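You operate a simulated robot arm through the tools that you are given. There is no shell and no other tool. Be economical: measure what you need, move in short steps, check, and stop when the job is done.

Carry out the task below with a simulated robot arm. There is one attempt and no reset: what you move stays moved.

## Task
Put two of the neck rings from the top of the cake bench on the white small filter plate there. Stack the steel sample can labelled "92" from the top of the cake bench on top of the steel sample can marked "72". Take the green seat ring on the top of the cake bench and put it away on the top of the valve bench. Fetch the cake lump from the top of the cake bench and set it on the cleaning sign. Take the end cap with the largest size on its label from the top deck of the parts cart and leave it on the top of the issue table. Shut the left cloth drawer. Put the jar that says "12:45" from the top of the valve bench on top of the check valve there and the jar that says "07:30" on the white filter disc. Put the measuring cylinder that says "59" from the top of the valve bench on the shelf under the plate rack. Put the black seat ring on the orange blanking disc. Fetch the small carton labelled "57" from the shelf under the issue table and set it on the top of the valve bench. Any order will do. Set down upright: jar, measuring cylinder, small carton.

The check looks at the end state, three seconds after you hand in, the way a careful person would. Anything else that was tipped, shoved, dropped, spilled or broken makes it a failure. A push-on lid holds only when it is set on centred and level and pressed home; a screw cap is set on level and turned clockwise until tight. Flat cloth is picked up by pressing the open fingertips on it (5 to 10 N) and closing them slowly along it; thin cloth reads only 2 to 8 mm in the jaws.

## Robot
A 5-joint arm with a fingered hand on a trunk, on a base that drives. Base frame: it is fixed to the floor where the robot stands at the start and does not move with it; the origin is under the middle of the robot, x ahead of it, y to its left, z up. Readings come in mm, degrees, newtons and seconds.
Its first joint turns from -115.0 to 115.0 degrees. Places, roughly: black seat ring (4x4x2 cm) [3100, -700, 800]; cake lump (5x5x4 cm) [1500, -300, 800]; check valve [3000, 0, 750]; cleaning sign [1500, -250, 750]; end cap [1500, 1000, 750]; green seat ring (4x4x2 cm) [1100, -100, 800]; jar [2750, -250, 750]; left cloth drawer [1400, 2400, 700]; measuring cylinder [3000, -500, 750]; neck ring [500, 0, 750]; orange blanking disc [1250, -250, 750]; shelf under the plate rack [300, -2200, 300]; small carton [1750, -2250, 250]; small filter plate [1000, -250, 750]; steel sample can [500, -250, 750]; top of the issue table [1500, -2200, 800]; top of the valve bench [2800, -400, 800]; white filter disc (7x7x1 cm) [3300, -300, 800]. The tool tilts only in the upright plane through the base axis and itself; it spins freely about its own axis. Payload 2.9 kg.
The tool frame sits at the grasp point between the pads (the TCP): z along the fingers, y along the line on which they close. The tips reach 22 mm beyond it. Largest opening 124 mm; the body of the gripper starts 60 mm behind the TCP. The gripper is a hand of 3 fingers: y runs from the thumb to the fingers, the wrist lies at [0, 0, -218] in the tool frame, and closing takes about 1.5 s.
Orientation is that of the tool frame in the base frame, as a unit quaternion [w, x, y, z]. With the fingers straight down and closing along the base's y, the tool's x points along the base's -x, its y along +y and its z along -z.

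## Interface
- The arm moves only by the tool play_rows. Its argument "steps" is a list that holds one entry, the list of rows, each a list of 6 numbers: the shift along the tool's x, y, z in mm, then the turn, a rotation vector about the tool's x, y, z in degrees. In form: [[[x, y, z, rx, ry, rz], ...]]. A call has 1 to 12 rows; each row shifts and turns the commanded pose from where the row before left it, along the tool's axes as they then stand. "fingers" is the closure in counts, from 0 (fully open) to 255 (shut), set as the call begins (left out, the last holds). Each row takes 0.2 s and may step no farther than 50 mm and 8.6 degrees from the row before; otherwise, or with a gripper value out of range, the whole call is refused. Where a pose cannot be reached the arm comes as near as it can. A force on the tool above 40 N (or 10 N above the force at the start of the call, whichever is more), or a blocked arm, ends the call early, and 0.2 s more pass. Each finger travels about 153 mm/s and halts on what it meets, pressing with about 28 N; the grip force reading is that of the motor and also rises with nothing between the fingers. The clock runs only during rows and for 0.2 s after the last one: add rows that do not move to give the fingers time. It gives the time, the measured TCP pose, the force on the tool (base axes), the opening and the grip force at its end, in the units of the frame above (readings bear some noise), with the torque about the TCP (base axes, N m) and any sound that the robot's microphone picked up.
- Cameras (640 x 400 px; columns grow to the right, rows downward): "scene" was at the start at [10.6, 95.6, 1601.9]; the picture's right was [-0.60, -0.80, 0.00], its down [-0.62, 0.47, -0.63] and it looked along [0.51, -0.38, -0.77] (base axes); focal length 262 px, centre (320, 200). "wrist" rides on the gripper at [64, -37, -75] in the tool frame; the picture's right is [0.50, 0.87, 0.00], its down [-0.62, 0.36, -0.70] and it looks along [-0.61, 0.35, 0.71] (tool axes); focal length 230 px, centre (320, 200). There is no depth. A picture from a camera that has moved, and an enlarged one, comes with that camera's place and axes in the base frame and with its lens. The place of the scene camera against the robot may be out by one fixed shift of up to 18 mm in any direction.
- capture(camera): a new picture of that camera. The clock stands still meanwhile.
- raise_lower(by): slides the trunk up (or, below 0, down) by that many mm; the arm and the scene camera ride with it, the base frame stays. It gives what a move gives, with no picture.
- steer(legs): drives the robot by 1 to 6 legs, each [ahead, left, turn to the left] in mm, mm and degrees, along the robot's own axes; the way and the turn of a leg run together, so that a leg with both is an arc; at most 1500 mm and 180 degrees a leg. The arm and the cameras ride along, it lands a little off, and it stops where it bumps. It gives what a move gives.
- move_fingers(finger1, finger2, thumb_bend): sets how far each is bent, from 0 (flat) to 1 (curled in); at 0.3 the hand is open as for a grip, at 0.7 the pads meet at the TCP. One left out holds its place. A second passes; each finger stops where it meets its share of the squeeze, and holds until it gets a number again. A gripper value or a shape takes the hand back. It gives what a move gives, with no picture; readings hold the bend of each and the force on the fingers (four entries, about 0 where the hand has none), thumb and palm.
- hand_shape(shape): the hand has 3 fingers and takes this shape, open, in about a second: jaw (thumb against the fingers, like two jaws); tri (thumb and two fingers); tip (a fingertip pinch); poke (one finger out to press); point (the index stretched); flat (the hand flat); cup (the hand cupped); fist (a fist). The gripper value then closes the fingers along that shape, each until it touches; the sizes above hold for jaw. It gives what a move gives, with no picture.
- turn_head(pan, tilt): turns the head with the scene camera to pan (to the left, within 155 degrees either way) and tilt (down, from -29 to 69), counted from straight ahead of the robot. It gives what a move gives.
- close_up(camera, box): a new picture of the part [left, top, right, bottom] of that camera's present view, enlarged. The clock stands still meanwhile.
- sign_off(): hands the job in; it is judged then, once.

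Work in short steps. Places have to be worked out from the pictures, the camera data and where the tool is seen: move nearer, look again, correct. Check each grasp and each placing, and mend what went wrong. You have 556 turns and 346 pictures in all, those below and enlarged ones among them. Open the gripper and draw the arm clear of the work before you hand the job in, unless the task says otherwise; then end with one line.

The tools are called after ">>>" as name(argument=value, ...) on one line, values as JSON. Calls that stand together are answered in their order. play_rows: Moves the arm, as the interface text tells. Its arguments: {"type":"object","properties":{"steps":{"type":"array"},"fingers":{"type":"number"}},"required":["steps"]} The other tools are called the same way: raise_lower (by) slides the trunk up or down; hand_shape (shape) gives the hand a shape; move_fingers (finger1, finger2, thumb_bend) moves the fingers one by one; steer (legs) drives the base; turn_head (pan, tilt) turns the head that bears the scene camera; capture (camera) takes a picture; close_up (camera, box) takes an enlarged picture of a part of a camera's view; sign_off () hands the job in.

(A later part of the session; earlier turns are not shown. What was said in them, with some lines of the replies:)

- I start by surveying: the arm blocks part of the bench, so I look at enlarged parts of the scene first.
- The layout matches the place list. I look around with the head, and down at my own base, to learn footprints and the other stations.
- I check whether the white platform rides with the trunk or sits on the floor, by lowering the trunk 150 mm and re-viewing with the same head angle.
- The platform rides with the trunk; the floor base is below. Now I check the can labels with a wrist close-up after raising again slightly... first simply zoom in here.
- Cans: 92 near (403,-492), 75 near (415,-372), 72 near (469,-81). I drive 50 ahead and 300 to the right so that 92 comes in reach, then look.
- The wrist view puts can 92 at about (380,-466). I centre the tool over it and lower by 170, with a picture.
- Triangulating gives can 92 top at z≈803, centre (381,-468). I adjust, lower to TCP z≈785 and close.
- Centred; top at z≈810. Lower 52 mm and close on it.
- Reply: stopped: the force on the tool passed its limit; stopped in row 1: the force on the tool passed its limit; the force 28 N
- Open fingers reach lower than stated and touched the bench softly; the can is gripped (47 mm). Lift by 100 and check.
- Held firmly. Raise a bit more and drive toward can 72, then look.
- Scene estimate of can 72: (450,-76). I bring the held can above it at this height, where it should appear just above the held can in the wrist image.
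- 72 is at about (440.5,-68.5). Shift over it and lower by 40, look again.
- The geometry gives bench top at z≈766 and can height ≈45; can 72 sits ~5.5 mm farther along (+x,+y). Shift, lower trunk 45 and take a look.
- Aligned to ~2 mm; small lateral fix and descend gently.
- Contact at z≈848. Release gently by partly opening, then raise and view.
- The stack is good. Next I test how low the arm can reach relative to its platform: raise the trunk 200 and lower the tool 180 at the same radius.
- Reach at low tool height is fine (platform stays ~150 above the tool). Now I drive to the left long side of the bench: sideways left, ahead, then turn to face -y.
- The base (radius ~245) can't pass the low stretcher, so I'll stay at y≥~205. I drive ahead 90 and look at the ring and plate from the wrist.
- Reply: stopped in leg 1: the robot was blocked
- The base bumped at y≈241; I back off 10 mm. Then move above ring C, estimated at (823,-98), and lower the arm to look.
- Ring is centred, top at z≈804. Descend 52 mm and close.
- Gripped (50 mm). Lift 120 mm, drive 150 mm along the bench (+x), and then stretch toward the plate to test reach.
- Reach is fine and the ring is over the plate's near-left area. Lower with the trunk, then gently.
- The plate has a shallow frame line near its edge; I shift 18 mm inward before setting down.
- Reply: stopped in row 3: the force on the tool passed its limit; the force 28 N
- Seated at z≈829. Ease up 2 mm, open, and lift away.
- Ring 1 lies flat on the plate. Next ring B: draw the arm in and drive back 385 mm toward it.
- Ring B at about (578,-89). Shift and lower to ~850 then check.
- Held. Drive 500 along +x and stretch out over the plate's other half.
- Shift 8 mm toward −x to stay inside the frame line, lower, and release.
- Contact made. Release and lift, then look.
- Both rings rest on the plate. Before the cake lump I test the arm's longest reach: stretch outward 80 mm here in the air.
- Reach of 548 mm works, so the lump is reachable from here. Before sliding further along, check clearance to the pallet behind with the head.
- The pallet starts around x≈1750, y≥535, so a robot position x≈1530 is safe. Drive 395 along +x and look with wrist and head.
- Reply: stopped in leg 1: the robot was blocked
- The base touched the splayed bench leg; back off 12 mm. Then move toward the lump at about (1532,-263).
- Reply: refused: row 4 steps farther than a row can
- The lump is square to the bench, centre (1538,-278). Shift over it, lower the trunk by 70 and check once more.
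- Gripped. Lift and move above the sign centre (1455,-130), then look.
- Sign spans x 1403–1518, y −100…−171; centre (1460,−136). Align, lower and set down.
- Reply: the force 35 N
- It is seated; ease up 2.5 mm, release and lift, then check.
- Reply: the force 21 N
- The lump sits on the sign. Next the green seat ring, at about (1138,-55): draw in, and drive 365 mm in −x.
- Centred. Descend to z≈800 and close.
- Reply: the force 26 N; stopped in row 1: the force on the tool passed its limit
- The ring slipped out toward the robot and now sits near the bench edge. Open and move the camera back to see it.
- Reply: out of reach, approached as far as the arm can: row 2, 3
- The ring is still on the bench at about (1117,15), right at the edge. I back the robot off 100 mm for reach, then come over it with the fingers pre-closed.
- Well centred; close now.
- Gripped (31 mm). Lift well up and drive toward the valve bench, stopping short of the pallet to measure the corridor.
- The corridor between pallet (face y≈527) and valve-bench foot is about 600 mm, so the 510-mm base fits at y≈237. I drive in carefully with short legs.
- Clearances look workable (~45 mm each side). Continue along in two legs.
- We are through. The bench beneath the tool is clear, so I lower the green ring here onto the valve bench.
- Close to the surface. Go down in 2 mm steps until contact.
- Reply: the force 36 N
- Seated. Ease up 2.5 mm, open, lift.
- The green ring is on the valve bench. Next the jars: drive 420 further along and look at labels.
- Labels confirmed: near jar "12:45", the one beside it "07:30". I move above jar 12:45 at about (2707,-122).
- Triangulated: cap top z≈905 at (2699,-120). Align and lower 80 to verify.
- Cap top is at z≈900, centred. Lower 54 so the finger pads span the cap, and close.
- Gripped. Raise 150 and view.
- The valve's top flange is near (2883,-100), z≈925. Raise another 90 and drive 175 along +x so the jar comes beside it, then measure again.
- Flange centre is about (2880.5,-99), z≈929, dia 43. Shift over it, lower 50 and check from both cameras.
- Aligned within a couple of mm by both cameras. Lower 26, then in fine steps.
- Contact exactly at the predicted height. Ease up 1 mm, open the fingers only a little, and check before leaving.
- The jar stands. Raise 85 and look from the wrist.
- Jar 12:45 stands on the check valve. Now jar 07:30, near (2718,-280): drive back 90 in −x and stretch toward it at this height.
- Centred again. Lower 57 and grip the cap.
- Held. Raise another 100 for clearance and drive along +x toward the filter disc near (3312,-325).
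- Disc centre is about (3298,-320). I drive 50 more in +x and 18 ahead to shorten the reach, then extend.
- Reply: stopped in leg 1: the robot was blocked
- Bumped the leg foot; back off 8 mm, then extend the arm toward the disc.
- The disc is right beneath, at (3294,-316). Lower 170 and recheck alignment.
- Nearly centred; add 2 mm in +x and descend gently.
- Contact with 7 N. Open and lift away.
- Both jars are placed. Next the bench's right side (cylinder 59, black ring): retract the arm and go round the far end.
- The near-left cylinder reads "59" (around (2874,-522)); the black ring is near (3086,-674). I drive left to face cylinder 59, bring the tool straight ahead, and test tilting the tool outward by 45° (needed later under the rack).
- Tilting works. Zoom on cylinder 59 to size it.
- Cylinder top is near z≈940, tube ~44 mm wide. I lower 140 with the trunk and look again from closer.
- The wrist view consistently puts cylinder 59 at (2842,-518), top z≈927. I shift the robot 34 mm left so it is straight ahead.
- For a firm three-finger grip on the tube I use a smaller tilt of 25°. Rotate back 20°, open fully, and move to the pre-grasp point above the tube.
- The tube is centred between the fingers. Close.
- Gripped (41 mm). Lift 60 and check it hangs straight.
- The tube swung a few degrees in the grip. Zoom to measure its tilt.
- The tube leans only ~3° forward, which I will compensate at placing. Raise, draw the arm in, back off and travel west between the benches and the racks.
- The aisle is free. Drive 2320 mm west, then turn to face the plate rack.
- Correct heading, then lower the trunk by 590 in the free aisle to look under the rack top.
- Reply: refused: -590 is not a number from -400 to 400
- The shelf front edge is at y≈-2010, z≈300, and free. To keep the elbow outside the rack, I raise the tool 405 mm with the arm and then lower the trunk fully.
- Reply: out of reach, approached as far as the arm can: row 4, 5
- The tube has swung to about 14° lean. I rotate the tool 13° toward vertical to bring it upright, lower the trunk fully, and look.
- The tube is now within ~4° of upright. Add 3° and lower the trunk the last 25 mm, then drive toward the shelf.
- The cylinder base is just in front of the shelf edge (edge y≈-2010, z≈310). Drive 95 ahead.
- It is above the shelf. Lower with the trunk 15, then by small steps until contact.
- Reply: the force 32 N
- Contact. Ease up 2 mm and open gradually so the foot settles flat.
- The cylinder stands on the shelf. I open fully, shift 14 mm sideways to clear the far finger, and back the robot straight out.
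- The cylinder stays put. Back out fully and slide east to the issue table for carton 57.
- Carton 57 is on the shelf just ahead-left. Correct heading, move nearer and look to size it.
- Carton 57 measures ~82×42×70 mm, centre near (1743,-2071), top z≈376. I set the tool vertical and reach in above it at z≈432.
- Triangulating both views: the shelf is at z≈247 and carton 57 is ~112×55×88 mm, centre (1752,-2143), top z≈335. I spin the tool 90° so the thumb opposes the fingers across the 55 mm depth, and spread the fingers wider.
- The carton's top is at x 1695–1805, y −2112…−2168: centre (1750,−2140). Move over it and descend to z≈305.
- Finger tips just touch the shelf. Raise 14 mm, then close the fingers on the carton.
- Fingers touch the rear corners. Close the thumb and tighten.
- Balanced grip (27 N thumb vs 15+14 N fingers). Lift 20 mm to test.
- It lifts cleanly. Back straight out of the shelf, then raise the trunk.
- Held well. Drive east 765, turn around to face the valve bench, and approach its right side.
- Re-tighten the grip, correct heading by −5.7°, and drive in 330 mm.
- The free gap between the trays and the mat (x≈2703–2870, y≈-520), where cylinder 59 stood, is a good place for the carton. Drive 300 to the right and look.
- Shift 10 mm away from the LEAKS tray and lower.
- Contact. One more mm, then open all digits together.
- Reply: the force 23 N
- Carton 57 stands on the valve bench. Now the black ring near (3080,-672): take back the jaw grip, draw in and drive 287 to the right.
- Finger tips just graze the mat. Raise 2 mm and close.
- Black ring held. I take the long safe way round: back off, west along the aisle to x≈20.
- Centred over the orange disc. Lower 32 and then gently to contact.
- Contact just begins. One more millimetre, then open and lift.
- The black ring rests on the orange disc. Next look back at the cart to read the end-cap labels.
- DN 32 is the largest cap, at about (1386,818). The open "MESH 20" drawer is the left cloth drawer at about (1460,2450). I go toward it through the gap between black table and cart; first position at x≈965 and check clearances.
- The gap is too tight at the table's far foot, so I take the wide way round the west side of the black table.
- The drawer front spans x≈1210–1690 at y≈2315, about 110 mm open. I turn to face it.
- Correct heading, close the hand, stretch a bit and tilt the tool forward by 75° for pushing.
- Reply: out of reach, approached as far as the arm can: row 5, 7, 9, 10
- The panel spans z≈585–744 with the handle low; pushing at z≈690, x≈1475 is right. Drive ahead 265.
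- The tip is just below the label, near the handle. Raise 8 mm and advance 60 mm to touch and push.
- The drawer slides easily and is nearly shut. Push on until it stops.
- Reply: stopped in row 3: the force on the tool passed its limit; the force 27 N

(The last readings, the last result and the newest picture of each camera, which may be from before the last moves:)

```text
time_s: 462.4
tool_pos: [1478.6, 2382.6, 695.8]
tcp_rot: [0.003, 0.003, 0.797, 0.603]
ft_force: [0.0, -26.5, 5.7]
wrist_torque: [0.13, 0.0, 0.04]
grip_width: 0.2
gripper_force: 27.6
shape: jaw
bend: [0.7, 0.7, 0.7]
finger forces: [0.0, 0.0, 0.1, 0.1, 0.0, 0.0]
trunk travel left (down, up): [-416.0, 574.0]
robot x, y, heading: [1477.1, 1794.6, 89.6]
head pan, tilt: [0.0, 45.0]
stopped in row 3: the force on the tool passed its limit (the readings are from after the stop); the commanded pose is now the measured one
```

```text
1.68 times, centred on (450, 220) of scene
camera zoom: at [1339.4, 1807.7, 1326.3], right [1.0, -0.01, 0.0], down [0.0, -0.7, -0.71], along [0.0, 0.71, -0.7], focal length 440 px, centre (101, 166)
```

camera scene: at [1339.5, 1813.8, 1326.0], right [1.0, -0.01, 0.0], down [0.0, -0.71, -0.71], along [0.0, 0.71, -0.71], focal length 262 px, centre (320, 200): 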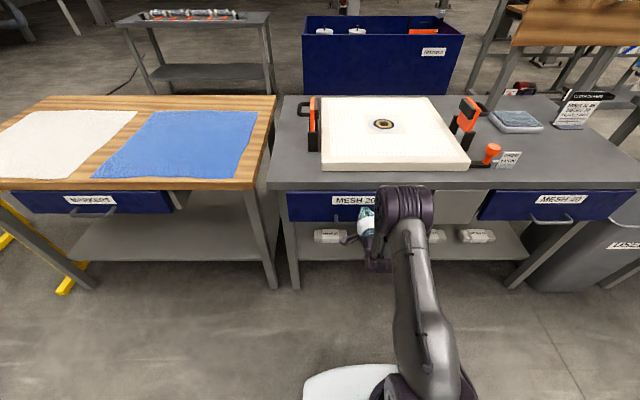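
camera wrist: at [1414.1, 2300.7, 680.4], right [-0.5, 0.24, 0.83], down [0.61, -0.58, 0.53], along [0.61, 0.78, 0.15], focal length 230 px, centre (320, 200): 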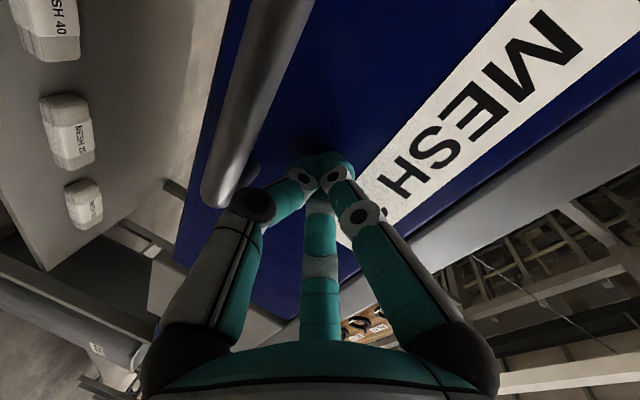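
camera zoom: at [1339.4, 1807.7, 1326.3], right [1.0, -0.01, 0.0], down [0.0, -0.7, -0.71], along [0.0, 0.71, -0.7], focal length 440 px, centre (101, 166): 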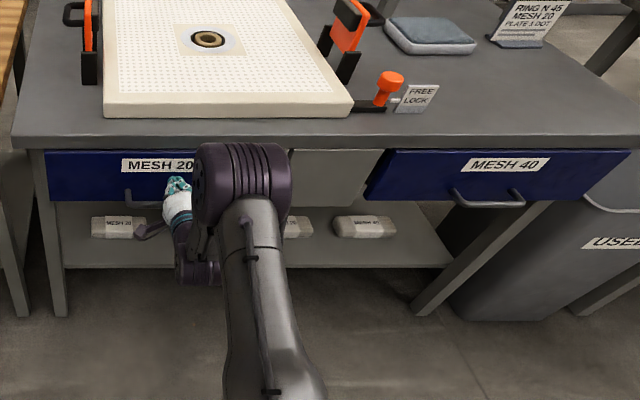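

The drawer hit its stop (26 N) and sits flush. Withdraw the hand and check.

>>> play_rows(steps=[[[0, -4, -15, 0, 0, 0], [0, -8, -30, 0, 0, 0], [0, -8, -30, 0, 0, 0], [0, 0, 0, 0, 0, 0]]])

>>> steer(legs=[[-265, 0, 0]])

>>> raise_lower(by=300)

>>> capture(camera="scene")

```text
time_s: 463.4
tool_pos: [1478.4, 2308.8, 694.0]
tcp_rot: [0.003, 0.004, 0.797, 0.604]
ft_force: [1.1, 0.8, 0.1]
wrist_torque: [-0.03, 0.0, 0.02]
grip_width: 0.0
gripper_force: 28.1
shape: jaw
bend: [0.7, 0.7, 0.7]
finger forces: [0.0, 0.0, 0.1, 0.0, 0.0, 0.0]
trunk travel left (down, up): [-416.0, 574.0]
robot x, y, heading: [1475.2, 1797.6, 89.6]
head pan, tilt: [0.0, 45.0]
```

```text
time_s: 465.3
tool_pos: [1479.3, 2045.5, 695.2]
tcp_rot: [0.004, 0.006, 0.797, 0.603]
ft_force: [0.0, 0.0, -0.1]
wrist_torque: [0.03, 0.01, 0.01]
grip_width: 0.2
gripper_force: 28.4
shape: jaw
bend: [0.7, 0.7, 0.7]
finger forces: [0.0, 0.0, 0.0, 0.0, 0.1, 0.0]
trunk travel left (down, up): [-416.0, 574.0]
robot x, y, heading: [1474.6, 1527.0, 89.6]
head pan, tilt: [0.0, 45.0]
```

```text
time_s: 468.3
tool_pos: [1479.0, 2044.3, 995.3]
tcp_rot: [0.004, 0.005, 0.797, 0.604]
ft_force: [0.9, -0.1, 0.4]
wrist_torque: [0.02, 0.01, 0.02]
grip_width: 0.1
gripper_force: 27.9
shape: jaw
bend: [0.7, 0.7, 0.7]
finger forces: [0.1, 0.0, 0.1, 0.0, 0.0, 0.0]
trunk travel left (down, up): [-716.0, 274.0]
robot x, y, heading: [1476.6, 1529.9, 89.2]
head pan, tilt: [0.0, 45.0]
```

```text
153 pictures are left
camera scene: at [1337.3, 1549.6, 1626.0], right [1.0, -0.01, 0.0], down [-0.01, -0.71, -0.71], along [0.01, 0.71, -0.71], focal length 262 px, centre (320, 200)
```

scene: 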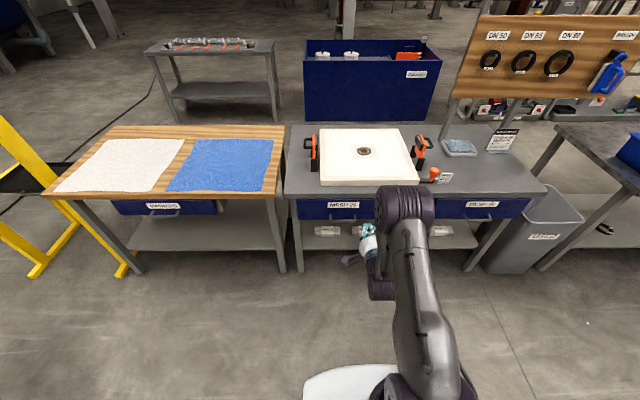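

The drawer is shut. Now return the tool to vertical, turn around, and approach the cart from this side for cap DN 32.

>>> play_rows(steps=[[[0, 0, 0, 8.3, 0, 0], [0, 0, 0, 8.3, 0, 0], [0, 0, 0, 8.3, 0, 0], [0, 0, 0, 8.3, 0, 0], [0, 0, 0, 8.3, 0, 0], [0, 0, 0, 8.3, 0, 0], [0, 0, 0, 8.3, 0, 0], [0, 0, 0, 8.2, 0, 0], [0, 0, 0, 8, 0, 0], [0, -40, 0, 0, 0, 0], [0, -40, 0, 0, 0, 0], [0, 0, 0, 0, 0, 0]]], fingers=90)

>>> steer(legs=[[0, 0, 180]])

>>> capture(camera="scene")

>>> capture(camera="wrist")

```text
time_s: 470.9
tool_pos: [1477.6, 1965.9, 995.2]
tcp_rot: [0.0, 0.006, 1.0, -0.001]
ft_force: [-0.4, 0.5, 0.7]
wrist_torque: [-0.02, 0.01, -0.03]
grip_width: 80.3
gripper_force: 0.2
shape: jaw
bend: [0.31, 0.31, 0.7]
finger forces: [0.0, 0.0, 0.1, 0.0, 0.0, 0.0]
trunk travel left (down, up): [-716.0, 274.0]
robot x, y, heading: [1472.7, 1528.2, 89.2]
head pan, tilt: [0.0, 45.0]
```

```text
time_s: 478.5
tool_pos: [1435.3, 1097.1, 995.7]
tcp_rot: [-0.001, 0.999, -0.043, 0.0]
ft_force: [0.6, -0.6, 0.2]
wrist_torque: [-0.01, -0.02, 0.01]
grip_width: 80.4
gripper_force: 0.2
shape: jaw
bend: [0.31, 0.31, 0.7]
finger forces: [0.0, 0.1, 0.0, 0.0, 0.1, 0.0]
trunk travel left (down, up): [-716.0, 274.0]
robot x, y, heading: [1477.4, 1531.2, -94.9]
head pan, tilt: [0.0, 45.0]
```

```text
152 pictures are left
camera scene: at [1624.5, 1492.8, 1626.0], right [-1.0, 0.09, 0.0], down [0.06, 0.7, -0.71], along [-0.06, -0.7, -0.71], focal length 262 px, centre (320, 200)
```

scene: 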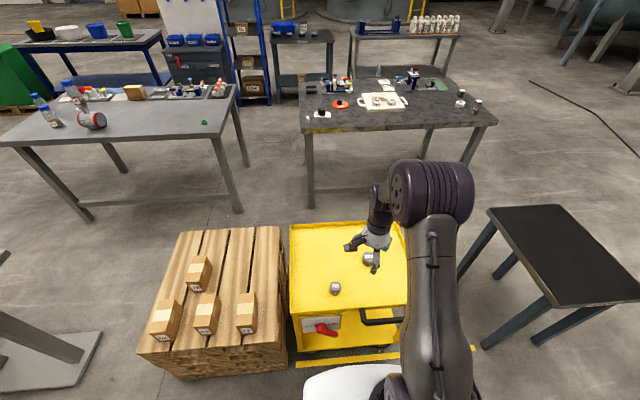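

```text
151 pictures are left
camera wrist: at [1501.6, 1126.8, 1070.3], right [0.42, -0.91, 0.0], down [-0.65, -0.3, 0.7], along [-0.64, -0.3, -0.71], focal length 230 px, centre (320, 200)
```

wrist: 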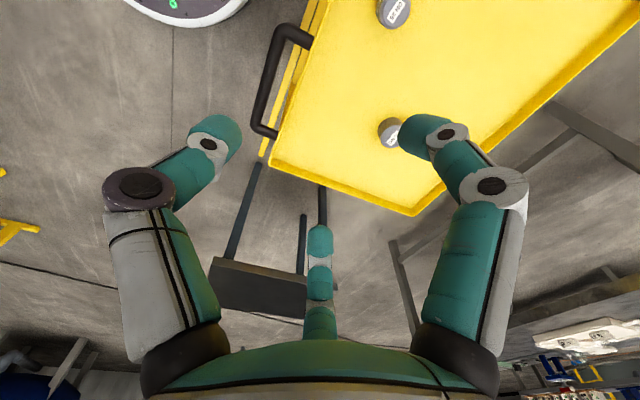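

Combining views, the cart deck is lower than assumed (z≈620): cap DN 32 is near (1355,898). Correct heading, shift 118 mm in −x and go ahead 105.

>>> steer(legs=[[0, 0, 4.9], [0, -118, 0], [105, 0, 0]])

>>> capture(camera="wrist")

>>> capture(camera="scene")

```text
time_s: 481.0
tool_pos: [1354.2, 988.7, 995.7]
tcp_rot: [-0.001, 1.0, 0.001, -0.001]
ft_force: [-0.2, 0.2, -0.1]
wrist_torque: [0.02, 0.0, -0.01]
grip_width: 80.3
gripper_force: 0.0
shape: jaw
bend: [0.31, 0.31, 0.7]
finger forces: [0.0, 0.0, 0.0, 0.1, 0.0, 0.0]
trunk travel left (down, up): [-716.0, 274.0]
robot x, y, heading: [1352.8, 1424.9, -89.9]
head pan, tilt: [0.0, 45.0]
```

```text
150 pictures are left
camera wrist: at [1418.9, 1024.5, 1070.2], right [0.5, -0.87, 0.0], down [-0.62, -0.36, 0.7], along [-0.61, -0.35, -0.71], focal length 230 px, centre (320, 200)
```

wrist: 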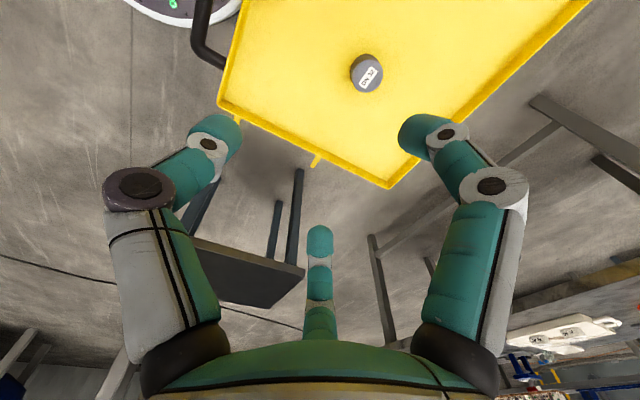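

```text
149 pictures are left
camera scene: at [1509.1, 1398.7, 1626.0], right [-1.0, 0.0, 0.0], down [0.0, 0.71, -0.71], along [0.0, -0.71, -0.71], focal length 262 px, centre (320, 200)
```

scene: 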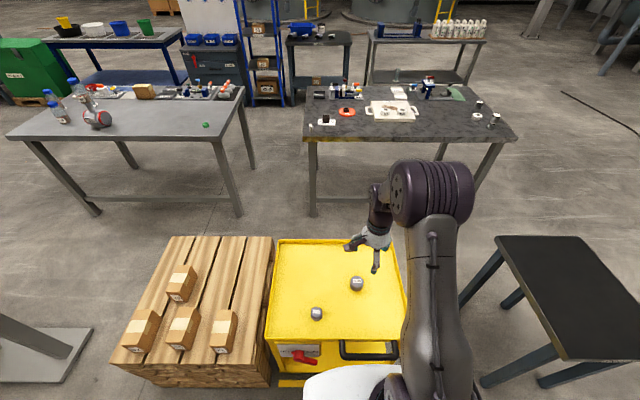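

DN 32 confirmed in view; top near z≈615–640 at about (1345,885). Lower 200 and re-measure.

>>> play_rows(steps=[[[-4, 30, 0, 0, 0, 0], [-4, 35, 0, 0, 0, 0], [0, 30, 0, 0, 0, 0], [0, 0, 0, 0, 0, 0]]])

>>> raise_lower(by=-200)

>>> capture(camera="wrist")

```text
time_s: 482.0
tool_pos: [1348.5, 893.6, 993.9]
tcp_rot: [0.0, 1.0, 0.0, 0.0]
ft_force: [0.3, -0.1, 0.6]
wrist_torque: [0.02, 0.0, -0.01]
grip_width: 80.5
gripper_force: 0.1
shape: jaw
bend: [0.31, 0.31, 0.7]
finger forces: [0.0, 0.0, 0.0, 0.0, 0.0, 0.1]
trunk travel left (down, up): [-716.0, 274.0]
robot x, y, heading: [1357.2, 1421.9, -90.1]
head pan, tilt: [0.0, 45.0]
```

```text
time_s: 484.2
tool_pos: [1348.1, 893.3, 794.3]
tcp_rot: [0.0, 1.0, 0.0, 0.001]
ft_force: [0.6, -1.0, 0.0]
wrist_torque: [0.02, 0.01, 0.0]
grip_width: 80.4
gripper_force: 0.0
shape: jaw
bend: [0.31, 0.31, 0.7]
finger forces: [0.0, 0.0, 0.0, 0.0, 0.0, 0.1]
trunk travel left (down, up): [-516.0, 474.0]
robot x, y, heading: [1352.3, 1423.2, -90.0]
head pan, tilt: [0.0, 45.0]
```

```text
148 pictures are left
camera wrist: at [1411.5, 929.8, 869.3], right [0.5, -0.87, 0.0], down [-0.62, -0.36, 0.7], along [-0.61, -0.35, -0.71], focal length 230 px, centre (320, 200)
```

wrist: 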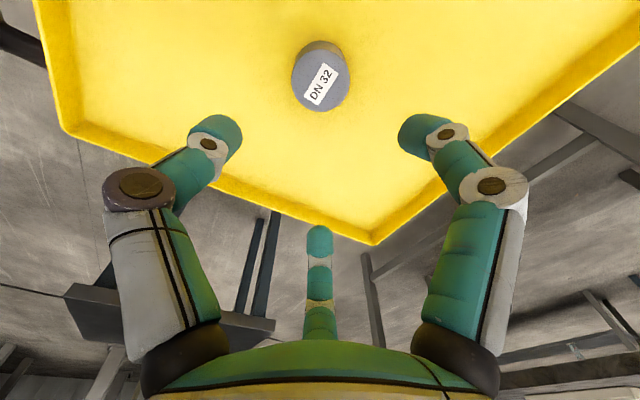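

>>> raise_lower(by=-90)

>>> capture(camera="wrist")

```text
time_s: 485.4
tool_pos: [1346.5, 893.5, 704.7]
tcp_rot: [-0.001, 1.0, 0.0, -0.001]
ft_force: [-0.3, -0.8, -0.2]
wrist_torque: [0.0, 0.01, 0.0]
grip_width: 80.6
gripper_force: 0.0
shape: jaw
bend: [0.31, 0.31, 0.7]
finger forces: [0.0, 0.0, 0.0, 0.0, 0.1, 0.0]
trunk travel left (down, up): [-426.0, 564.0]
robot x, y, heading: [1354.0, 1421.8, -90.0]
head pan, tilt: [0.0, 45.0]
```

```text
147 pictures are left
camera wrist: at [1411.5, 929.8, 779.3], right [0.5, -0.87, 0.0], down [-0.62, -0.36, 0.7], along [-0.61, -0.35, -0.71], focal length 230 px, centre (320, 200)
```

wrist: 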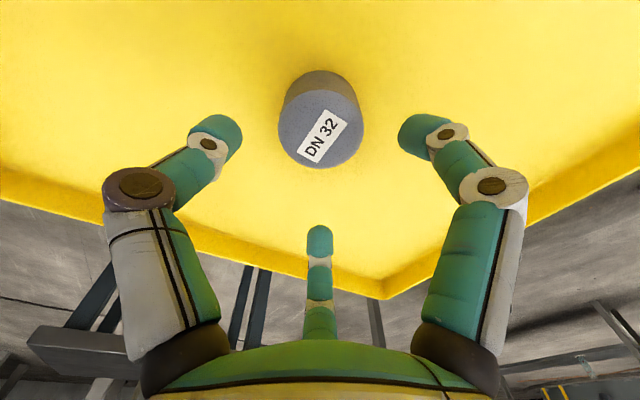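

Top at z=637, centred; deck at ≈603. Lower 69 mm and close.

>>> raise_lower(by=-69)

>>> play_rows(steps=[[[0, 0, 0, 0, 0, 0], [0, 0, 0, 0, 0, 0], [0, 0, 0, 0, 0, 0], [0, 0, 0, 0, 0, 0], [0, 0, 0, 0, 0, 0]]], fingers=255)

>>> raise_lower(by=200)

>>> capture(camera="wrist")

```text
time_s: 486.5
tool_pos: [1346.8, 892.1, 641.5]
tcp_rot: [0.008, 1.0, 0.001, 0.0]
ft_force: [-0.4, -1.0, 20.9]
wrist_torque: [0.44, -0.05, 0.03]
grip_width: 79.2
gripper_force: 0.0
shape: jaw
bend: [0.29, 0.29, 0.7]
finger forces: [4.4, 4.3, 0.1, 0.1, 12.3, 0.0]
trunk travel left (down, up): [-357.0, 633.0]
robot x, y, heading: [1355.7, 1423.2, -90.0]
head pan, tilt: [0.0, 45.0]
stopped: the force on the tool passed its limit (the readings are from after the stop); the commanded pose is now the measured one
```

```text
time_s: 487.7
tool_pos: [1347.6, 892.5, 641.9]
tcp_rot: [0.006, 1.0, 0.0, 0.0]
ft_force: [0.3, 11.6, 29.4]
wrist_torque: [1.45, -0.02, 0.0]
grip_width: 53.2
gripper_force: 28.0
shape: jaw
bend: [0.8, 0.8, 0.7]
finger forces: [17.3, 21.2, 0.0, 0.0, 49.3, 0.0]
trunk travel left (down, up): [-357.0, 633.0]
robot x, y, heading: [1356.1, 1421.2, -89.9]
head pan, tilt: [0.0, 45.0]
```

```text
time_s: 489.9
tool_pos: [1346.9, 890.8, 837.7]
tcp_rot: [0.004, 1.0, 0.0, 0.0]
ft_force: [0.1, 0.7, -0.5]
wrist_torque: [0.02, -0.01, -0.01]
grip_width: 52.2
gripper_force: 28.2
shape: jaw
bend: [0.79, 0.79, 0.7]
finger forces: [21.3, 23.3, 0.0, 0.0, 28.5, 0.1]
trunk travel left (down, up): [-557.0, 433.0]
robot x, y, heading: [1358.0, 1426.4, -89.7]
head pan, tilt: [0.0, 45.0]
```

```text
146 pictures are left
camera wrist: at [1411.6, 928.0, 912.8], right [0.5, -0.87, 0.01], down [-0.62, -0.35, 0.7], along [-0.61, -0.36, -0.71], focal length 230 px, centre (320, 200)
```

wrist: 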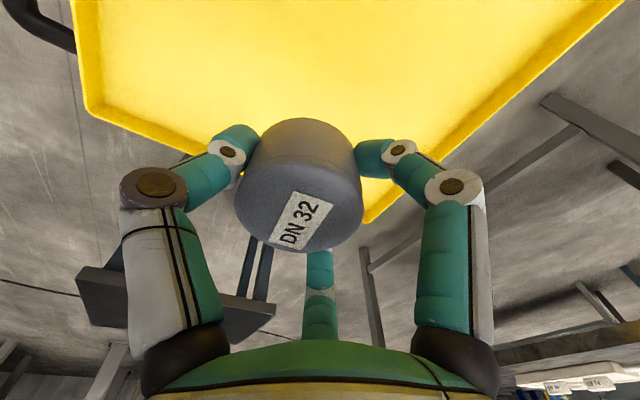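

DN 32 is held. Raise, and travel round the west side to the issue table, checking on the way.

>>> raise_lower(by=170)

>>> steer(legs=[[-110, 0, 0], [0, -1390, 0]])

```text
time_s: 491.8
tool_pos: [1347.9, 890.7, 1008.1]
tcp_rot: [0.004, 1.0, 0.0, 0.0]
ft_force: [-0.8, 0.0, -0.3]
wrist_torque: [0.0, -0.01, 0.03]
grip_width: 52.3
gripper_force: 28.2
shape: jaw
bend: [0.79, 0.79, 0.7]
finger forces: [21.3, 23.2, 0.1, 0.0, 28.5, 0.1]
trunk travel left (down, up): [-727.0, 263.0]
robot x, y, heading: [1354.7, 1423.4, -90.0]
head pan, tilt: [0.0, 45.0]
```

```text
time_s: 499.6
tool_pos: [-40.4, 991.7, 1008.8]
tcp_rot: [0.005, 1.0, 0.005, 0.0]
ft_force: [-0.1, 1.0, -0.9]
wrist_torque: [-0.03, 0.0, 0.04]
grip_width: 52.4
gripper_force: 28.1
shape: jaw
bend: [0.79, 0.79, 0.7]
finger forces: [21.4, 23.1, 0.1, 0.1, 28.5, 0.1]
trunk travel left (down, up): [-727.0, 263.0]
robot x, y, heading: [-43.7, 1523.2, -89.6]
head pan, tilt: [0.0, 45.0]
```

>>> steer(legs=[[1450, 0, -0.4], [1450, 0, 0]])

```text
time_s: 513.5
tool_pos: [29.4, -1883.6, 1007.9]
tcp_rot: [0.004, 1.0, 0.023, 0.0]
ft_force: [-0.8, -0.6, -0.8]
wrist_torque: [0.05, 0.0, 0.04]
grip_width: 52.3
gripper_force: 28.1
shape: jaw
bend: [0.79, 0.8, 0.7]
finger forces: [21.3, 23.1, 0.0, 0.0, 28.4, 0.0]
trunk travel left (down, up): [-727.0, 263.0]
robot x, y, heading: [10.3, -1349.7, -87.1]
head pan, tilt: [0.0, 45.0]
```

>>> play_rows(steps=[[[0, -40, 0, 0, 0, 0], [0, -40, 0, 0, 0, 0], [0, -40, 0, 0, 0, 0], [0, 0, 0, 0, 0, 0]]])

>>> steer(legs=[[0, 0, -2.9], [0, 1420, 0]])

>>> capture(camera="scene")

```text
time_s: 514.5
tool_pos: [24.0, -1763.8, 1004.8]
tcp_rot: [0.005, 1.0, 0.024, 0.0]
ft_force: [-0.5, 0.5, 0.0]
wrist_torque: [0.01, -0.04, -0.01]
grip_width: 51.9
gripper_force: 28.0
shape: jaw
bend: [0.8, 0.8, 0.7]
finger forces: [20.2, 22.3, 0.1, 0.0, 28.6, 0.1]
trunk travel left (down, up): [-727.0, 263.0]
robot x, y, heading: [13.8, -1349.2, -87.4]
head pan, tilt: [0.0, 45.0]
```

```text
time_s: 522.0
tool_pos: [1434.9, -1769.2, 1004.8]
tcp_rot: [0.005, 1.0, -0.003, 0.0]
ft_force: [0.6, 0.9, -1.3]
wrist_torque: [-0.03, -0.01, 0.0]
grip_width: 52.1
gripper_force: 28.5
shape: jaw
bend: [0.8, 0.8, 0.7]
finger forces: [20.3, 22.2, 0.0, 0.1, 28.5, 0.0]
trunk travel left (down, up): [-727.0, 263.0]
robot x, y, heading: [1440.2, -1357.9, -89.9]
head pan, tilt: [0.0, 45.0]
```

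```text
145 pictures are left
camera scene: at [1596.7, -1380.2, 1636.9], right [-1.0, 0.0, 0.0], down [0.0, 0.71, -0.71], along [0.0, -0.71, -0.71], focal length 262 px, centre (320, 200)
```

scene: 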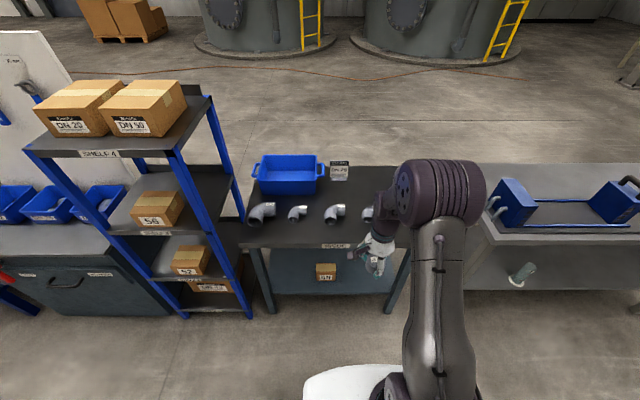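

The issue table top has a free strip in front of the elbows. I aim for (1613,-2050), between two elbows: drive 178 left and 190 ahead, then stretch and look.

>>> steer(legs=[[0, 178, 0], [190, 0, 0]])

>>> play_rows(steps=[[[0, 30, 0, 0, 0, 0], [0, 35, 0, 0, 0, 0], [0, 0, 0, 0, 0, 0]]])

>>> capture(camera="wrist")

>>> capture(camera="scene")

```text
time_s: 524.6
tool_pos: [1613.2, -1961.7, 1005.1]
tcp_rot: [0.005, 1.0, -0.001, 0.001]
ft_force: [-0.5, -0.4, -0.2]
wrist_torque: [-0.03, 0.02, 0.03]
grip_width: 52.0
gripper_force: 28.1
shape: jaw
bend: [0.8, 0.8, 0.7]
finger forces: [20.3, 22.2, 0.0, 0.1, 28.7, 0.1]
trunk travel left (down, up): [-727.0, 263.0]
robot x, y, heading: [1620.6, -1545.4, -90.1]
head pan, tilt: [0.0, 45.0]
```

```text
time_s: 525.4
tool_pos: [1612.1, -2023.4, 1006.3]
tcp_rot: [0.004, 1.0, -0.001, 0.001]
ft_force: [-0.7, -0.2, -0.2]
wrist_torque: [0.01, 0.02, 0.0]
grip_width: 51.8
gripper_force: 27.5
shape: jaw
bend: [0.8, 0.8, 0.7]
finger forces: [20.1, 22.0, 0.0, 0.0, 28.6, 0.1]
trunk travel left (down, up): [-727.0, 263.0]
robot x, y, heading: [1618.5, -1547.6, -90.0]
head pan, tilt: [0.0, 45.0]
```

```text
144 pictures are left
camera wrist: at [1676.0, -1986.8, 1081.5], right [0.5, -0.87, 0.01], down [-0.62, -0.35, 0.7], along [-0.61, -0.36, -0.71], focal length 230 px, centre (320, 200)
```

wrist: 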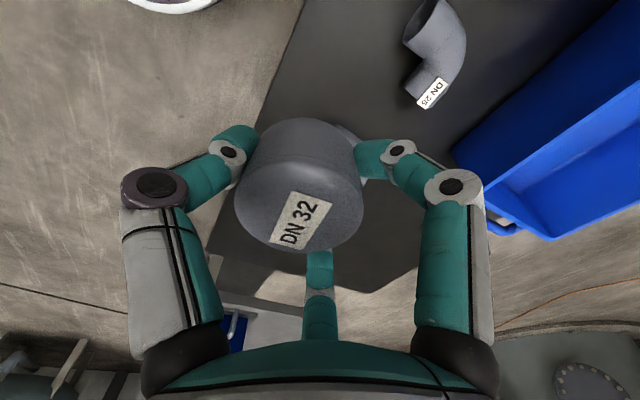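

```text
143 pictures are left
camera scene: at [1774.1, -1569.8, 1636.9], right [-1.0, 0.0, 0.0], down [0.0, 0.71, -0.71], along [0.0, -0.71, -0.71], focal length 262 px, centre (320, 200)
```

scene: 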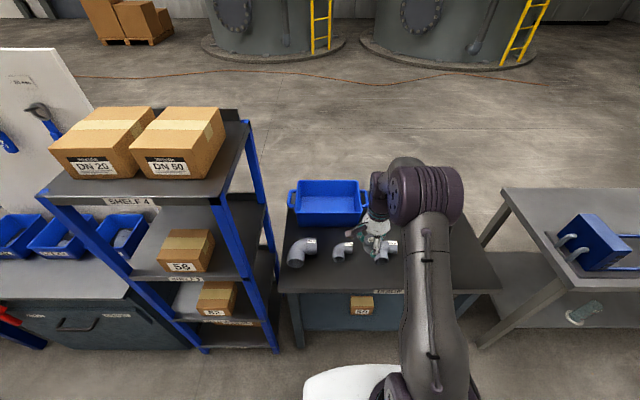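

Elbows are at about (1699,-2103) and (1556,-2110); edge y≈-1988. I set the cap at (1625,-2038).

>>> play_rows(steps=[[[12, 14, 0, 0, 0, 0], [0, 0, 0, 0, 0, 0]]])

>>> raise_lower(by=-150)

>>> capture(camera="wrist")

```text
time_s: 526.0
tool_pos: [1625.1, -2037.7, 1006.4]
tcp_rot: [0.006, 1.0, -0.001, 0.001]
ft_force: [0.2, 0.0, -0.9]
wrist_torque: [-0.01, -0.05, 0.02]
grip_width: 51.8
gripper_force: 28.2
shape: jaw
bend: [0.8, 0.8, 0.7]
finger forces: [20.1, 21.9, 0.0, 0.0, 28.6, 0.0]
trunk travel left (down, up): [-727.0, 263.0]
robot x, y, heading: [1624.5, -1545.2, -90.0]
head pan, tilt: [0.0, 45.0]
```

```text
time_s: 527.8
tool_pos: [1623.5, -2038.5, 856.1]
tcp_rot: [0.005, 1.0, -0.001, 0.001]
ft_force: [-1.1, 0.1, -0.4]
wrist_torque: [0.0, 0.0, 0.0]
grip_width: 51.8
gripper_force: 28.0
shape: jaw
bend: [0.8, 0.8, 0.7]
finger forces: [20.0, 21.8, 0.1, 0.0, 28.6, 0.1]
trunk travel left (down, up): [-577.0, 413.0]
robot x, y, heading: [1620.7, -1545.5, -90.3]
head pan, tilt: [0.0, 45.0]
```

```text
142 pictures are left
camera wrist: at [1687.9, -2001.5, 930.6], right [0.5, -0.87, 0.01], down [-0.62, -0.35, 0.7], along [-0.61, -0.36, -0.71], focal length 230 px, centre (320, 200)
```

wrist: 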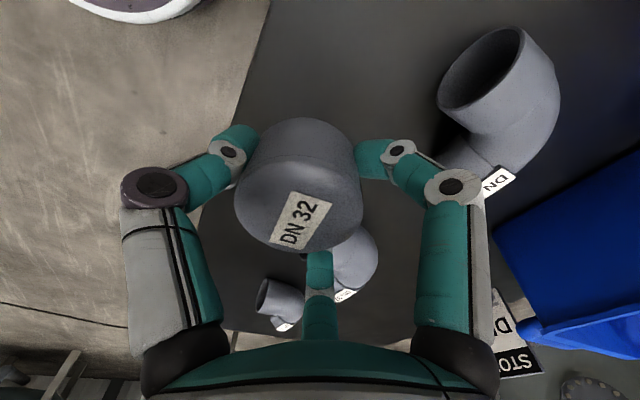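

>>> play_rows(steps=[[[0, 0, 8, 0, 0, 0], [0, 0, 6, 0, 0, 0], [0, 0, 4, 0, 0, 0], [0, 0, 3, 0, 0, 0], [0, 0, 0, 0, 0, 0]]])

```text
time_s: 529.0
tool_pos: [1625.0, -2038.7, 835.9]
tcp_rot: [0.004, 1.0, -0.001, 0.0]
ft_force: [-0.6, -0.3, -1.5]
wrist_torque: [-0.02, -0.03, 0.0]
grip_width: 51.9
gripper_force: 28.0
shape: jaw
bend: [0.8, 0.8, 0.7]
finger forces: [20.1, 21.8, 0.0, 0.0, 28.5, 0.0]
trunk travel left (down, up): [-577.0, 413.0]
robot x, y, heading: [1618.8, -1545.1, -89.7]
head pan, tilt: [0.0, 45.0]
```

>>> play_rows(steps=[[[0, 0, 3, 0, 0, 0], [0, 0, 3, 0, 0, 0], [0, 0, 0, 0, 0, 0]]])

```text
time_s: 529.8
tool_pos: [1623.4, -2038.5, 830.0]
tcp_rot: [0.005, 1.0, 0.0, 0.0]
ft_force: [0.0, -0.2, -0.9]
wrist_torque: [0.02, -0.03, -0.01]
grip_width: 51.6
gripper_force: 27.7
shape: jaw
bend: [0.8, 0.8, 0.7]
finger forces: [20.2, 21.7, 0.0, 0.0, 28.6, 0.0]
trunk travel left (down, up): [-577.0, 413.0]
robot x, y, heading: [1617.7, -1547.0, -89.9]
head pan, tilt: [0.0, 45.0]
```

>>> play_rows(steps=[[[0, 0, 3, 0, 0, 0], [0, 0, 3, 0, 0, 0], [0, 0, 0, 0, 0, 0]]])

>>> capture(camera="wrist")

```text
time_s: 530.6
tool_pos: [1624.0, -2038.8, 822.8]
tcp_rot: [0.004, 1.0, -0.001, 0.0]
ft_force: [-0.3, -0.5, -0.8]
wrist_torque: [-0.04, -0.01, -0.01]
grip_width: 51.8
gripper_force: 28.2
shape: jaw
bend: [0.8, 0.8, 0.7]
finger forces: [20.2, 21.8, 0.0, 0.0, 28.6, 0.0]
trunk travel left (down, up): [-577.0, 413.0]
robot x, y, heading: [1619.2, -1546.7, -90.0]
head pan, tilt: [0.0, 45.0]
```

```text
141 pictures are left
camera wrist: at [1687.8, -2001.5, 897.9], right [0.5, -0.87, 0.01], down [-0.62, -0.35, 0.7], along [-0.61, -0.36, -0.71], focal length 230 px, centre (320, 200)
```

wrist: 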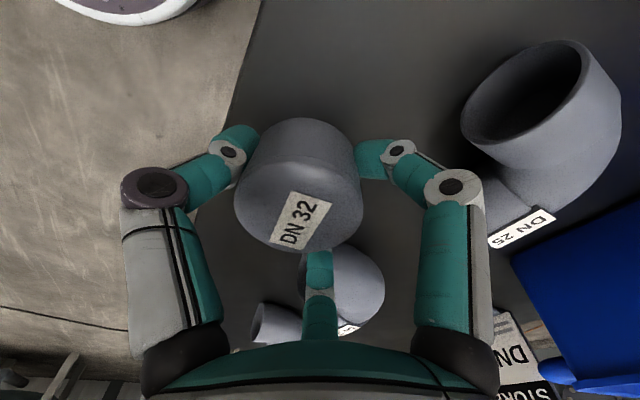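

>>> play_rows(steps=[[[0, 0, 3, 0, 0, 0], [0, 0, 3, 0, 0, 0], [0, 0, 2, 0, 0, 0], [0, 0, 0, 0, 0, 0]]])

```text
time_s: 531.6
tool_pos: [1623.9, -2039.1, 815.5]
tcp_rot: [0.005, 1.0, -0.002, -0.001]
ft_force: [-0.1, -0.1, -1.3]
wrist_torque: [0.04, 0.0, 0.03]
grip_width: 51.5
gripper_force: 28.2
shape: jaw
bend: [0.8, 0.8, 0.7]
finger forces: [20.2, 21.7, 0.0, 0.0, 28.7, 0.0]
trunk travel left (down, up): [-577.0, 413.0]
robot x, y, heading: [1620.4, -1546.4, -89.8]
head pan, tilt: [0.0, 45.0]
```

>>> play_rows(steps=[[[0, 0, 3, 0, 0, 0], [0, 0, 3, 0, 0, 0], [0, 0, 2, 0, 0, 0], [0, 0, 0, 0, 0, 0]]])

```text
time_s: 532.6
tool_pos: [1623.6, -2039.7, 807.0]
tcp_rot: [0.005, 1.0, -0.001, 0.0]
ft_force: [-0.4, 0.2, -1.0]
wrist_torque: [-0.03, -0.04, 0.02]
grip_width: 51.8
gripper_force: 28.1
shape: jaw
bend: [0.8, 0.8, 0.7]
finger forces: [20.2, 21.7, 0.0, 0.1, 28.6, 0.0]
trunk travel left (down, up): [-577.0, 413.0]
robot x, y, heading: [1619.4, -1546.2, -89.9]
head pan, tilt: [0.0, 45.0]
```

>>> play_rows(steps=[[[0, 0, 3, 0, 0, 0], [0, 0, 3, 0, 0, 0], [0, 0, 2, 0, 0, 0], [0, 0, 0, 0, 0, 0]]])

>>> close_up(camera="wrist", box=[180, 60, 500, 360])

```text
time_s: 533.6
tool_pos: [1625.1, -2039.2, 801.4]
tcp_rot: [0.006, 1.0, -0.001, 0.0]
ft_force: [0.7, -1.8, 25.2]
wrist_torque: [0.98, -0.02, -0.03]
grip_width: 51.7
gripper_force: 28.0
shape: jaw
bend: [0.8, 0.8, 0.7]
finger forces: [22.1, 22.7, 0.0, 0.1, 58.7, 0.0]
trunk travel left (down, up): [-577.0, 413.0]
robot x, y, heading: [1619.5, -1543.1, -89.9]
head pan, tilt: [0.0, 45.0]
```

```text
1.33 times, centred on (340, 210) of wrist
camera zoom: at [1688.2, -2001.1, 876.2], right [0.5, -0.87, 0.01], down [-0.62, -0.35, 0.71], along [-0.61, -0.36, -0.71], focal length 307 px, centre (293, 187)
```

zoom: 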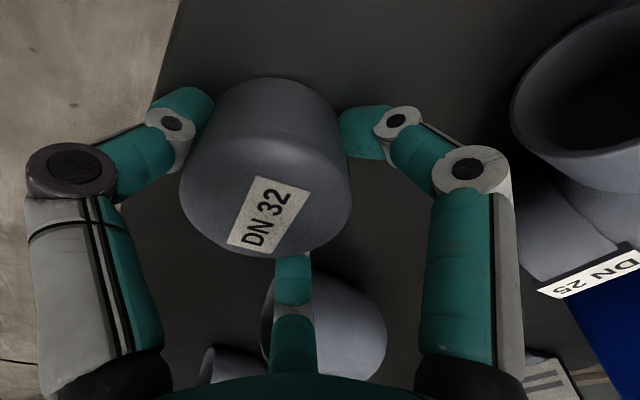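

Contact. Ease up 1.5 mm, open modestly and lift.

>>> play_rows(steps=[[[0, 0, -1.5, 0, 0, 0], [0, 0, 0, 0, 0, 0]]])

>>> play_rows(steps=[[[0, 0, 0, 0, 0, 0], [0, 0, 0, 0, 0, 0], [0, 0, 0, 0, 0, 0]]], fingers=118)

>>> raise_lower(by=150)

>>> capture(camera="wrist")

```text
time_s: 534.2
tool_pos: [1623.1, -2038.6, 801.9]
tcp_rot: [0.006, 1.0, -0.001, 0.0]
ft_force: [2.4, -3.2, 17.9]
wrist_torque: [0.62, -0.06, -0.02]
grip_width: 51.7
gripper_force: 28.0
shape: jaw
bend: [0.8, 0.8, 0.7]
finger forces: [22.6, 22.9, 0.0, 0.0, 51.2, 0.1]
trunk travel left (down, up): [-577.0, 413.0]
robot x, y, heading: [1620.4, -1546.9, -90.2]
head pan, tilt: [0.0, 45.0]
```

```text
time_s: 535.0
tool_pos: [1624.3, -2038.4, 802.4]
tcp_rot: [0.005, 1.0, -0.001, 0.001]
ft_force: [2.4, 0.2, 10.9]
wrist_torque: [0.13, -0.03, -0.07]
grip_width: 61.3
gripper_force: 0.0
shape: jaw
bend: [0.36, 0.36, 0.69]
finger forces: [3.0, 2.8, 0.1, 0.1, 5.6, 0.0]
trunk travel left (down, up): [-577.0, 413.0]
robot x, y, heading: [1616.0, -1547.5, -90.0]
head pan, tilt: [0.0, 45.0]
```

```text
time_s: 536.7
tool_pos: [1623.8, -2039.1, 951.1]
tcp_rot: [0.004, 1.0, 0.0, -0.001]
ft_force: [0.1, 0.4, -0.7]
wrist_torque: [0.01, -0.05, 0.02]
grip_width: 65.9
gripper_force: 0.0
shape: jaw
bend: [0.35, 0.35, 0.7]
finger forces: [0.1, 0.0, 0.0, 0.1, 0.0, 0.1]
trunk travel left (down, up): [-727.0, 263.0]
robot x, y, heading: [1622.2, -1545.7, -90.0]
head pan, tilt: [0.0, 45.0]
```

```text
139 pictures are left
camera wrist: at [1688.0, -2002.1, 1025.6], right [0.5, -0.87, 0.01], down [-0.62, -0.35, 0.7], along [-0.61, -0.36, -0.71], focal length 230 px, centre (320, 200)
```

wrist: 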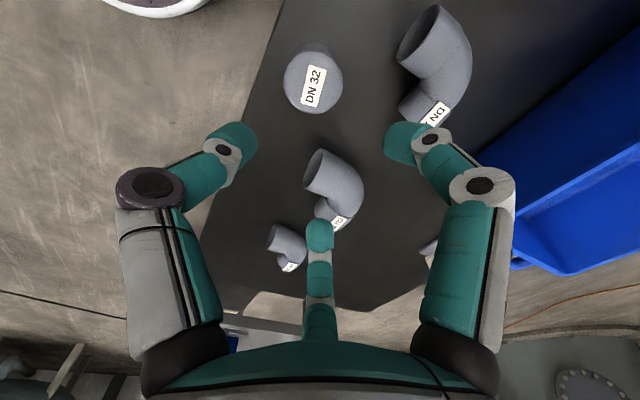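

All items are placed. I draw the arm clear, open the hand, and take verifying looks at the benches behind.

>>> play_rows(steps=[[[0, -40, -20, 0, 0, 0], [0, -40, -20, 0, 0, 0], [0, -40, 0, 0, 0, 0], [0, 0, 0, 0, 0, 0]]], fingers=0)

>>> steer(legs=[[-250, 0, 0]])

>>> turn_head(pan=-150, tilt=30)

>>> capture(camera="scene")

>>> turn_head(pan=150, tilt=30)

>>> capture(camera="scene")

```text
time_s: 537.7
tool_pos: [1625.7, -1917.9, 989.8]
tcp_rot: [0.005, 1.0, -0.001, 0.0]
ft_force: [0.0, -0.6, 0.8]
wrist_torque: [0.0, 0.01, -0.02]
grip_width: 124.0
gripper_force: 0.0
shape: jaw
bend: [0.3, 0.3, 0.3]
finger forces: [0.1, 0.1, 0.0, 0.1, 0.0, 0.0]
trunk travel left (down, up): [-727.0, 263.0]
robot x, y, heading: [1615.4, -1545.8, -89.8]
head pan, tilt: [0.0, 45.0]
```

```text
time_s: 539.5
tool_pos: [1628.3, -1672.9, 989.2]
tcp_rot: [0.005, 1.0, -0.001, 0.0]
ft_force: [0.1, -0.3, 0.6]
wrist_torque: [-0.02, -0.01, 0.01]
grip_width: 123.8
gripper_force: 0.1
shape: jaw
bend: [0.3, 0.3, 0.3]
finger forces: [0.0, 0.0, 0.0, 0.1, 0.0, 0.0]
trunk travel left (down, up): [-727.0, 263.0]
robot x, y, heading: [1618.4, -1299.4, -90.1]
head pan, tilt: [0.0, 45.0]
```

```text
time_s: 541.9
tool_pos: [1628.3, -1673.4, 989.6]
tcp_rot: [0.004, 1.0, -0.001, -0.001]
ft_force: [-0.2, 1.3, 0.3]
wrist_torque: [0.0, -0.03, -0.01]
grip_width: 123.8
gripper_force: 0.1
shape: jaw
bend: [0.3, 0.3, 0.3]
finger forces: [0.0, 0.0, 0.0, 0.0, 0.0, 0.0]
trunk travel left (down, up): [-727.0, 263.0]
robot x, y, heading: [1620.9, -1299.8, -90.0]
head pan, tilt: [-150.0, 30.0]
```

```text
138 pictures are left
camera scene: at [1728.7, -1166.2, 1659.5], right [0.87, 0.5, 0.0], down [0.25, -0.43, -0.87], along [-0.43, 0.75, -0.5], focal length 262 px, centre (320, 200)
```

scene: 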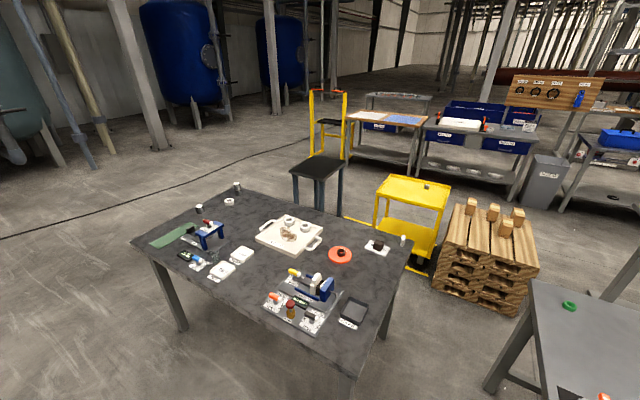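

```text
time_s: 546.0
tool_pos: [1627.2, -1673.7, 988.4]
tcp_rot: [0.005, 1.0, -0.002, -0.001]
ft_force: [0.4, 0.6, 0.0]
wrist_torque: [0.02, 0.02, 0.02]
grip_width: 123.9
gripper_force: 0.1
shape: jaw
bend: [0.3, 0.3, 0.3]
finger forces: [0.0, 0.1, 0.1, 0.1, 0.0, 0.0]
trunk travel left (down, up): [-727.0, 263.0]
robot x, y, heading: [1621.3, -1297.8, -89.7]
head pan, tilt: [150.0, 30.0]
```

```text
137 pictures are left
camera scene: at [1819.3, -1166.2, 1659.5], right [0.87, -0.5, 0.0], down [-0.25, -0.43, -0.87], along [0.43, 0.75, -0.5], focal length 262 px, centre (320, 200)
```

scene: 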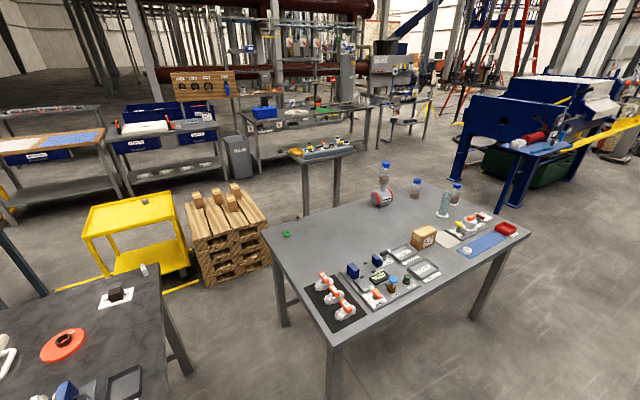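

>>> close_up(camera="scene", box=[350, 150, 540, 290])

>>> close_up(camera="scene", box=[90, 90, 260, 200])

>>> turn_head(pan=-150, tilt=30)

>>> close_up(camera="scene", box=[130, 170, 420, 340])

>>> turn_head(pan=-40, tilt=35)

>>> capture(camera="scene")

```text
2.86 times, centred on (445, 220) of scene
camera zoom: at [1819.3, -1166.2, 1659.5], right [0.87, -0.5, 0.0], down [-0.25, -0.43, -0.87], along [0.43, 0.75, -0.5], focal length 747 px, centre (-37, 143)
```

zoom: 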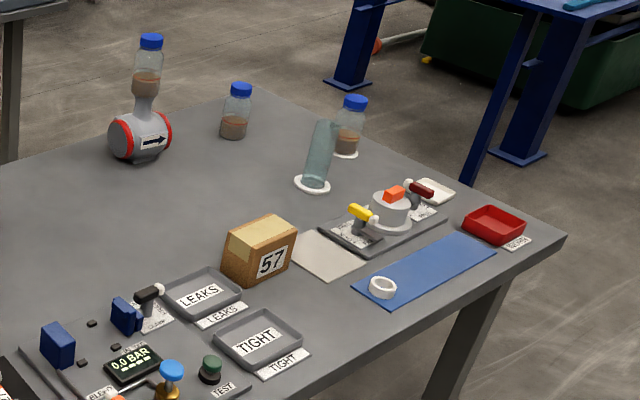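

```text
3.64 times, centred on (175, 145) of scene
camera zoom: at [1819.3, -1166.2, 1659.5], right [0.87, -0.5, 0.0], down [-0.25, -0.43, -0.87], along [0.43, 0.75, -0.5], focal length 951 px, centre (847, 400)
```

zoom: 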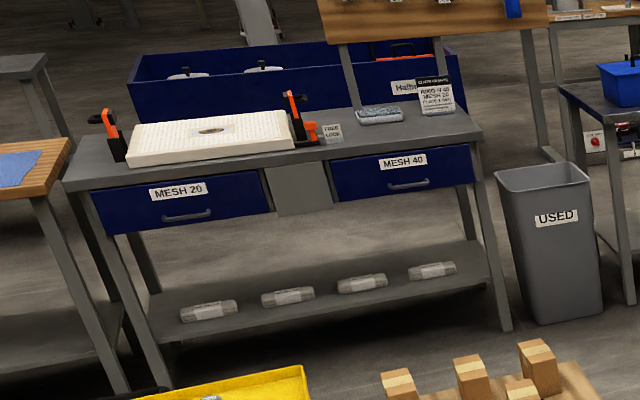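

```text
time_s: 550.1
tool_pos: [1628.1, -1673.0, 988.5]
tcp_rot: [0.004, 1.0, -0.001, 0.0]
ft_force: [-0.1, -0.8, 0.6]
wrist_torque: [-0.02, 0.0, 0.01]
grip_width: 123.7
gripper_force: 0.1
shape: jaw
bend: [0.3, 0.3, 0.3]
finger forces: [0.0, 0.1, 0.0, 0.0, 0.1, 0.0]
trunk travel left (down, up): [-727.0, 263.0]
robot x, y, heading: [1617.3, -1301.5, -89.9]
head pan, tilt: [-150.0, 30.0]
```

```text
2.21 times, centred on (275, 255) of scene
camera zoom: at [1728.8, -1166.2, 1659.5], right [0.87, 0.5, 0.0], down [0.25, -0.43, -0.87], along [-0.43, 0.75, -0.5], focal length 577 px, centre (419, 79)
```

zoom: 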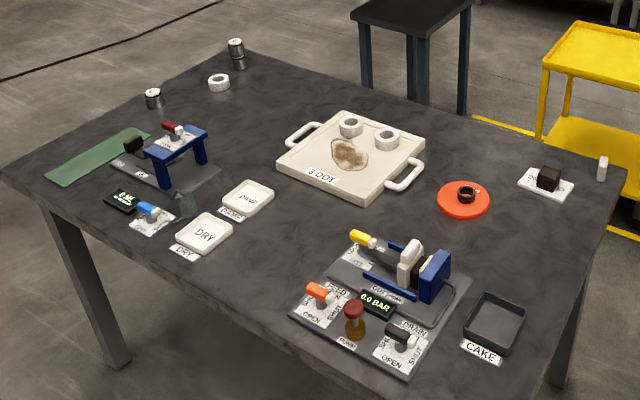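

```text
time_s: 551.9
tool_pos: [1627.1, -1674.6, 988.7]
tcp_rot: [0.005, 1.0, 0.0, 0.0]
ft_force: [-0.5, -0.7, 1.1]
wrist_torque: [0.04, -0.02, 0.01]
grip_width: 124.0
gripper_force: 0.1
shape: jaw
bend: [0.3, 0.3, 0.3]
finger forces: [0.0, 0.0, 0.0, 0.0, 0.0, 0.0]
trunk travel left (down, up): [-727.0, 263.0]
robot x, y, heading: [1619.0, -1303.6, -90.0]
head pan, tilt: [-40.0, 35.0]
```

```text
133 pictures are left
camera scene: at [1717.4, -1311.9, 1651.7], right [-0.77, 0.64, 0.0], down [0.37, 0.44, -0.82], along [-0.53, -0.63, -0.57], focal length 262 px, centre (320, 200)
```

scene: 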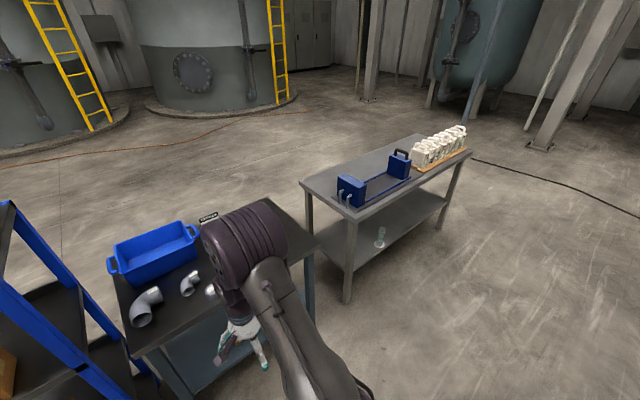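

Every placing checks out in the pictures: stack, rings, lump, jars, carton, cylinder, drawer and cap. The hand is open and the arm clear, so I hand in.

>>> sign_off()

```text
The job is handed in.
```

I finished every item on the list and handed the job in; the final pictures show each one in place.
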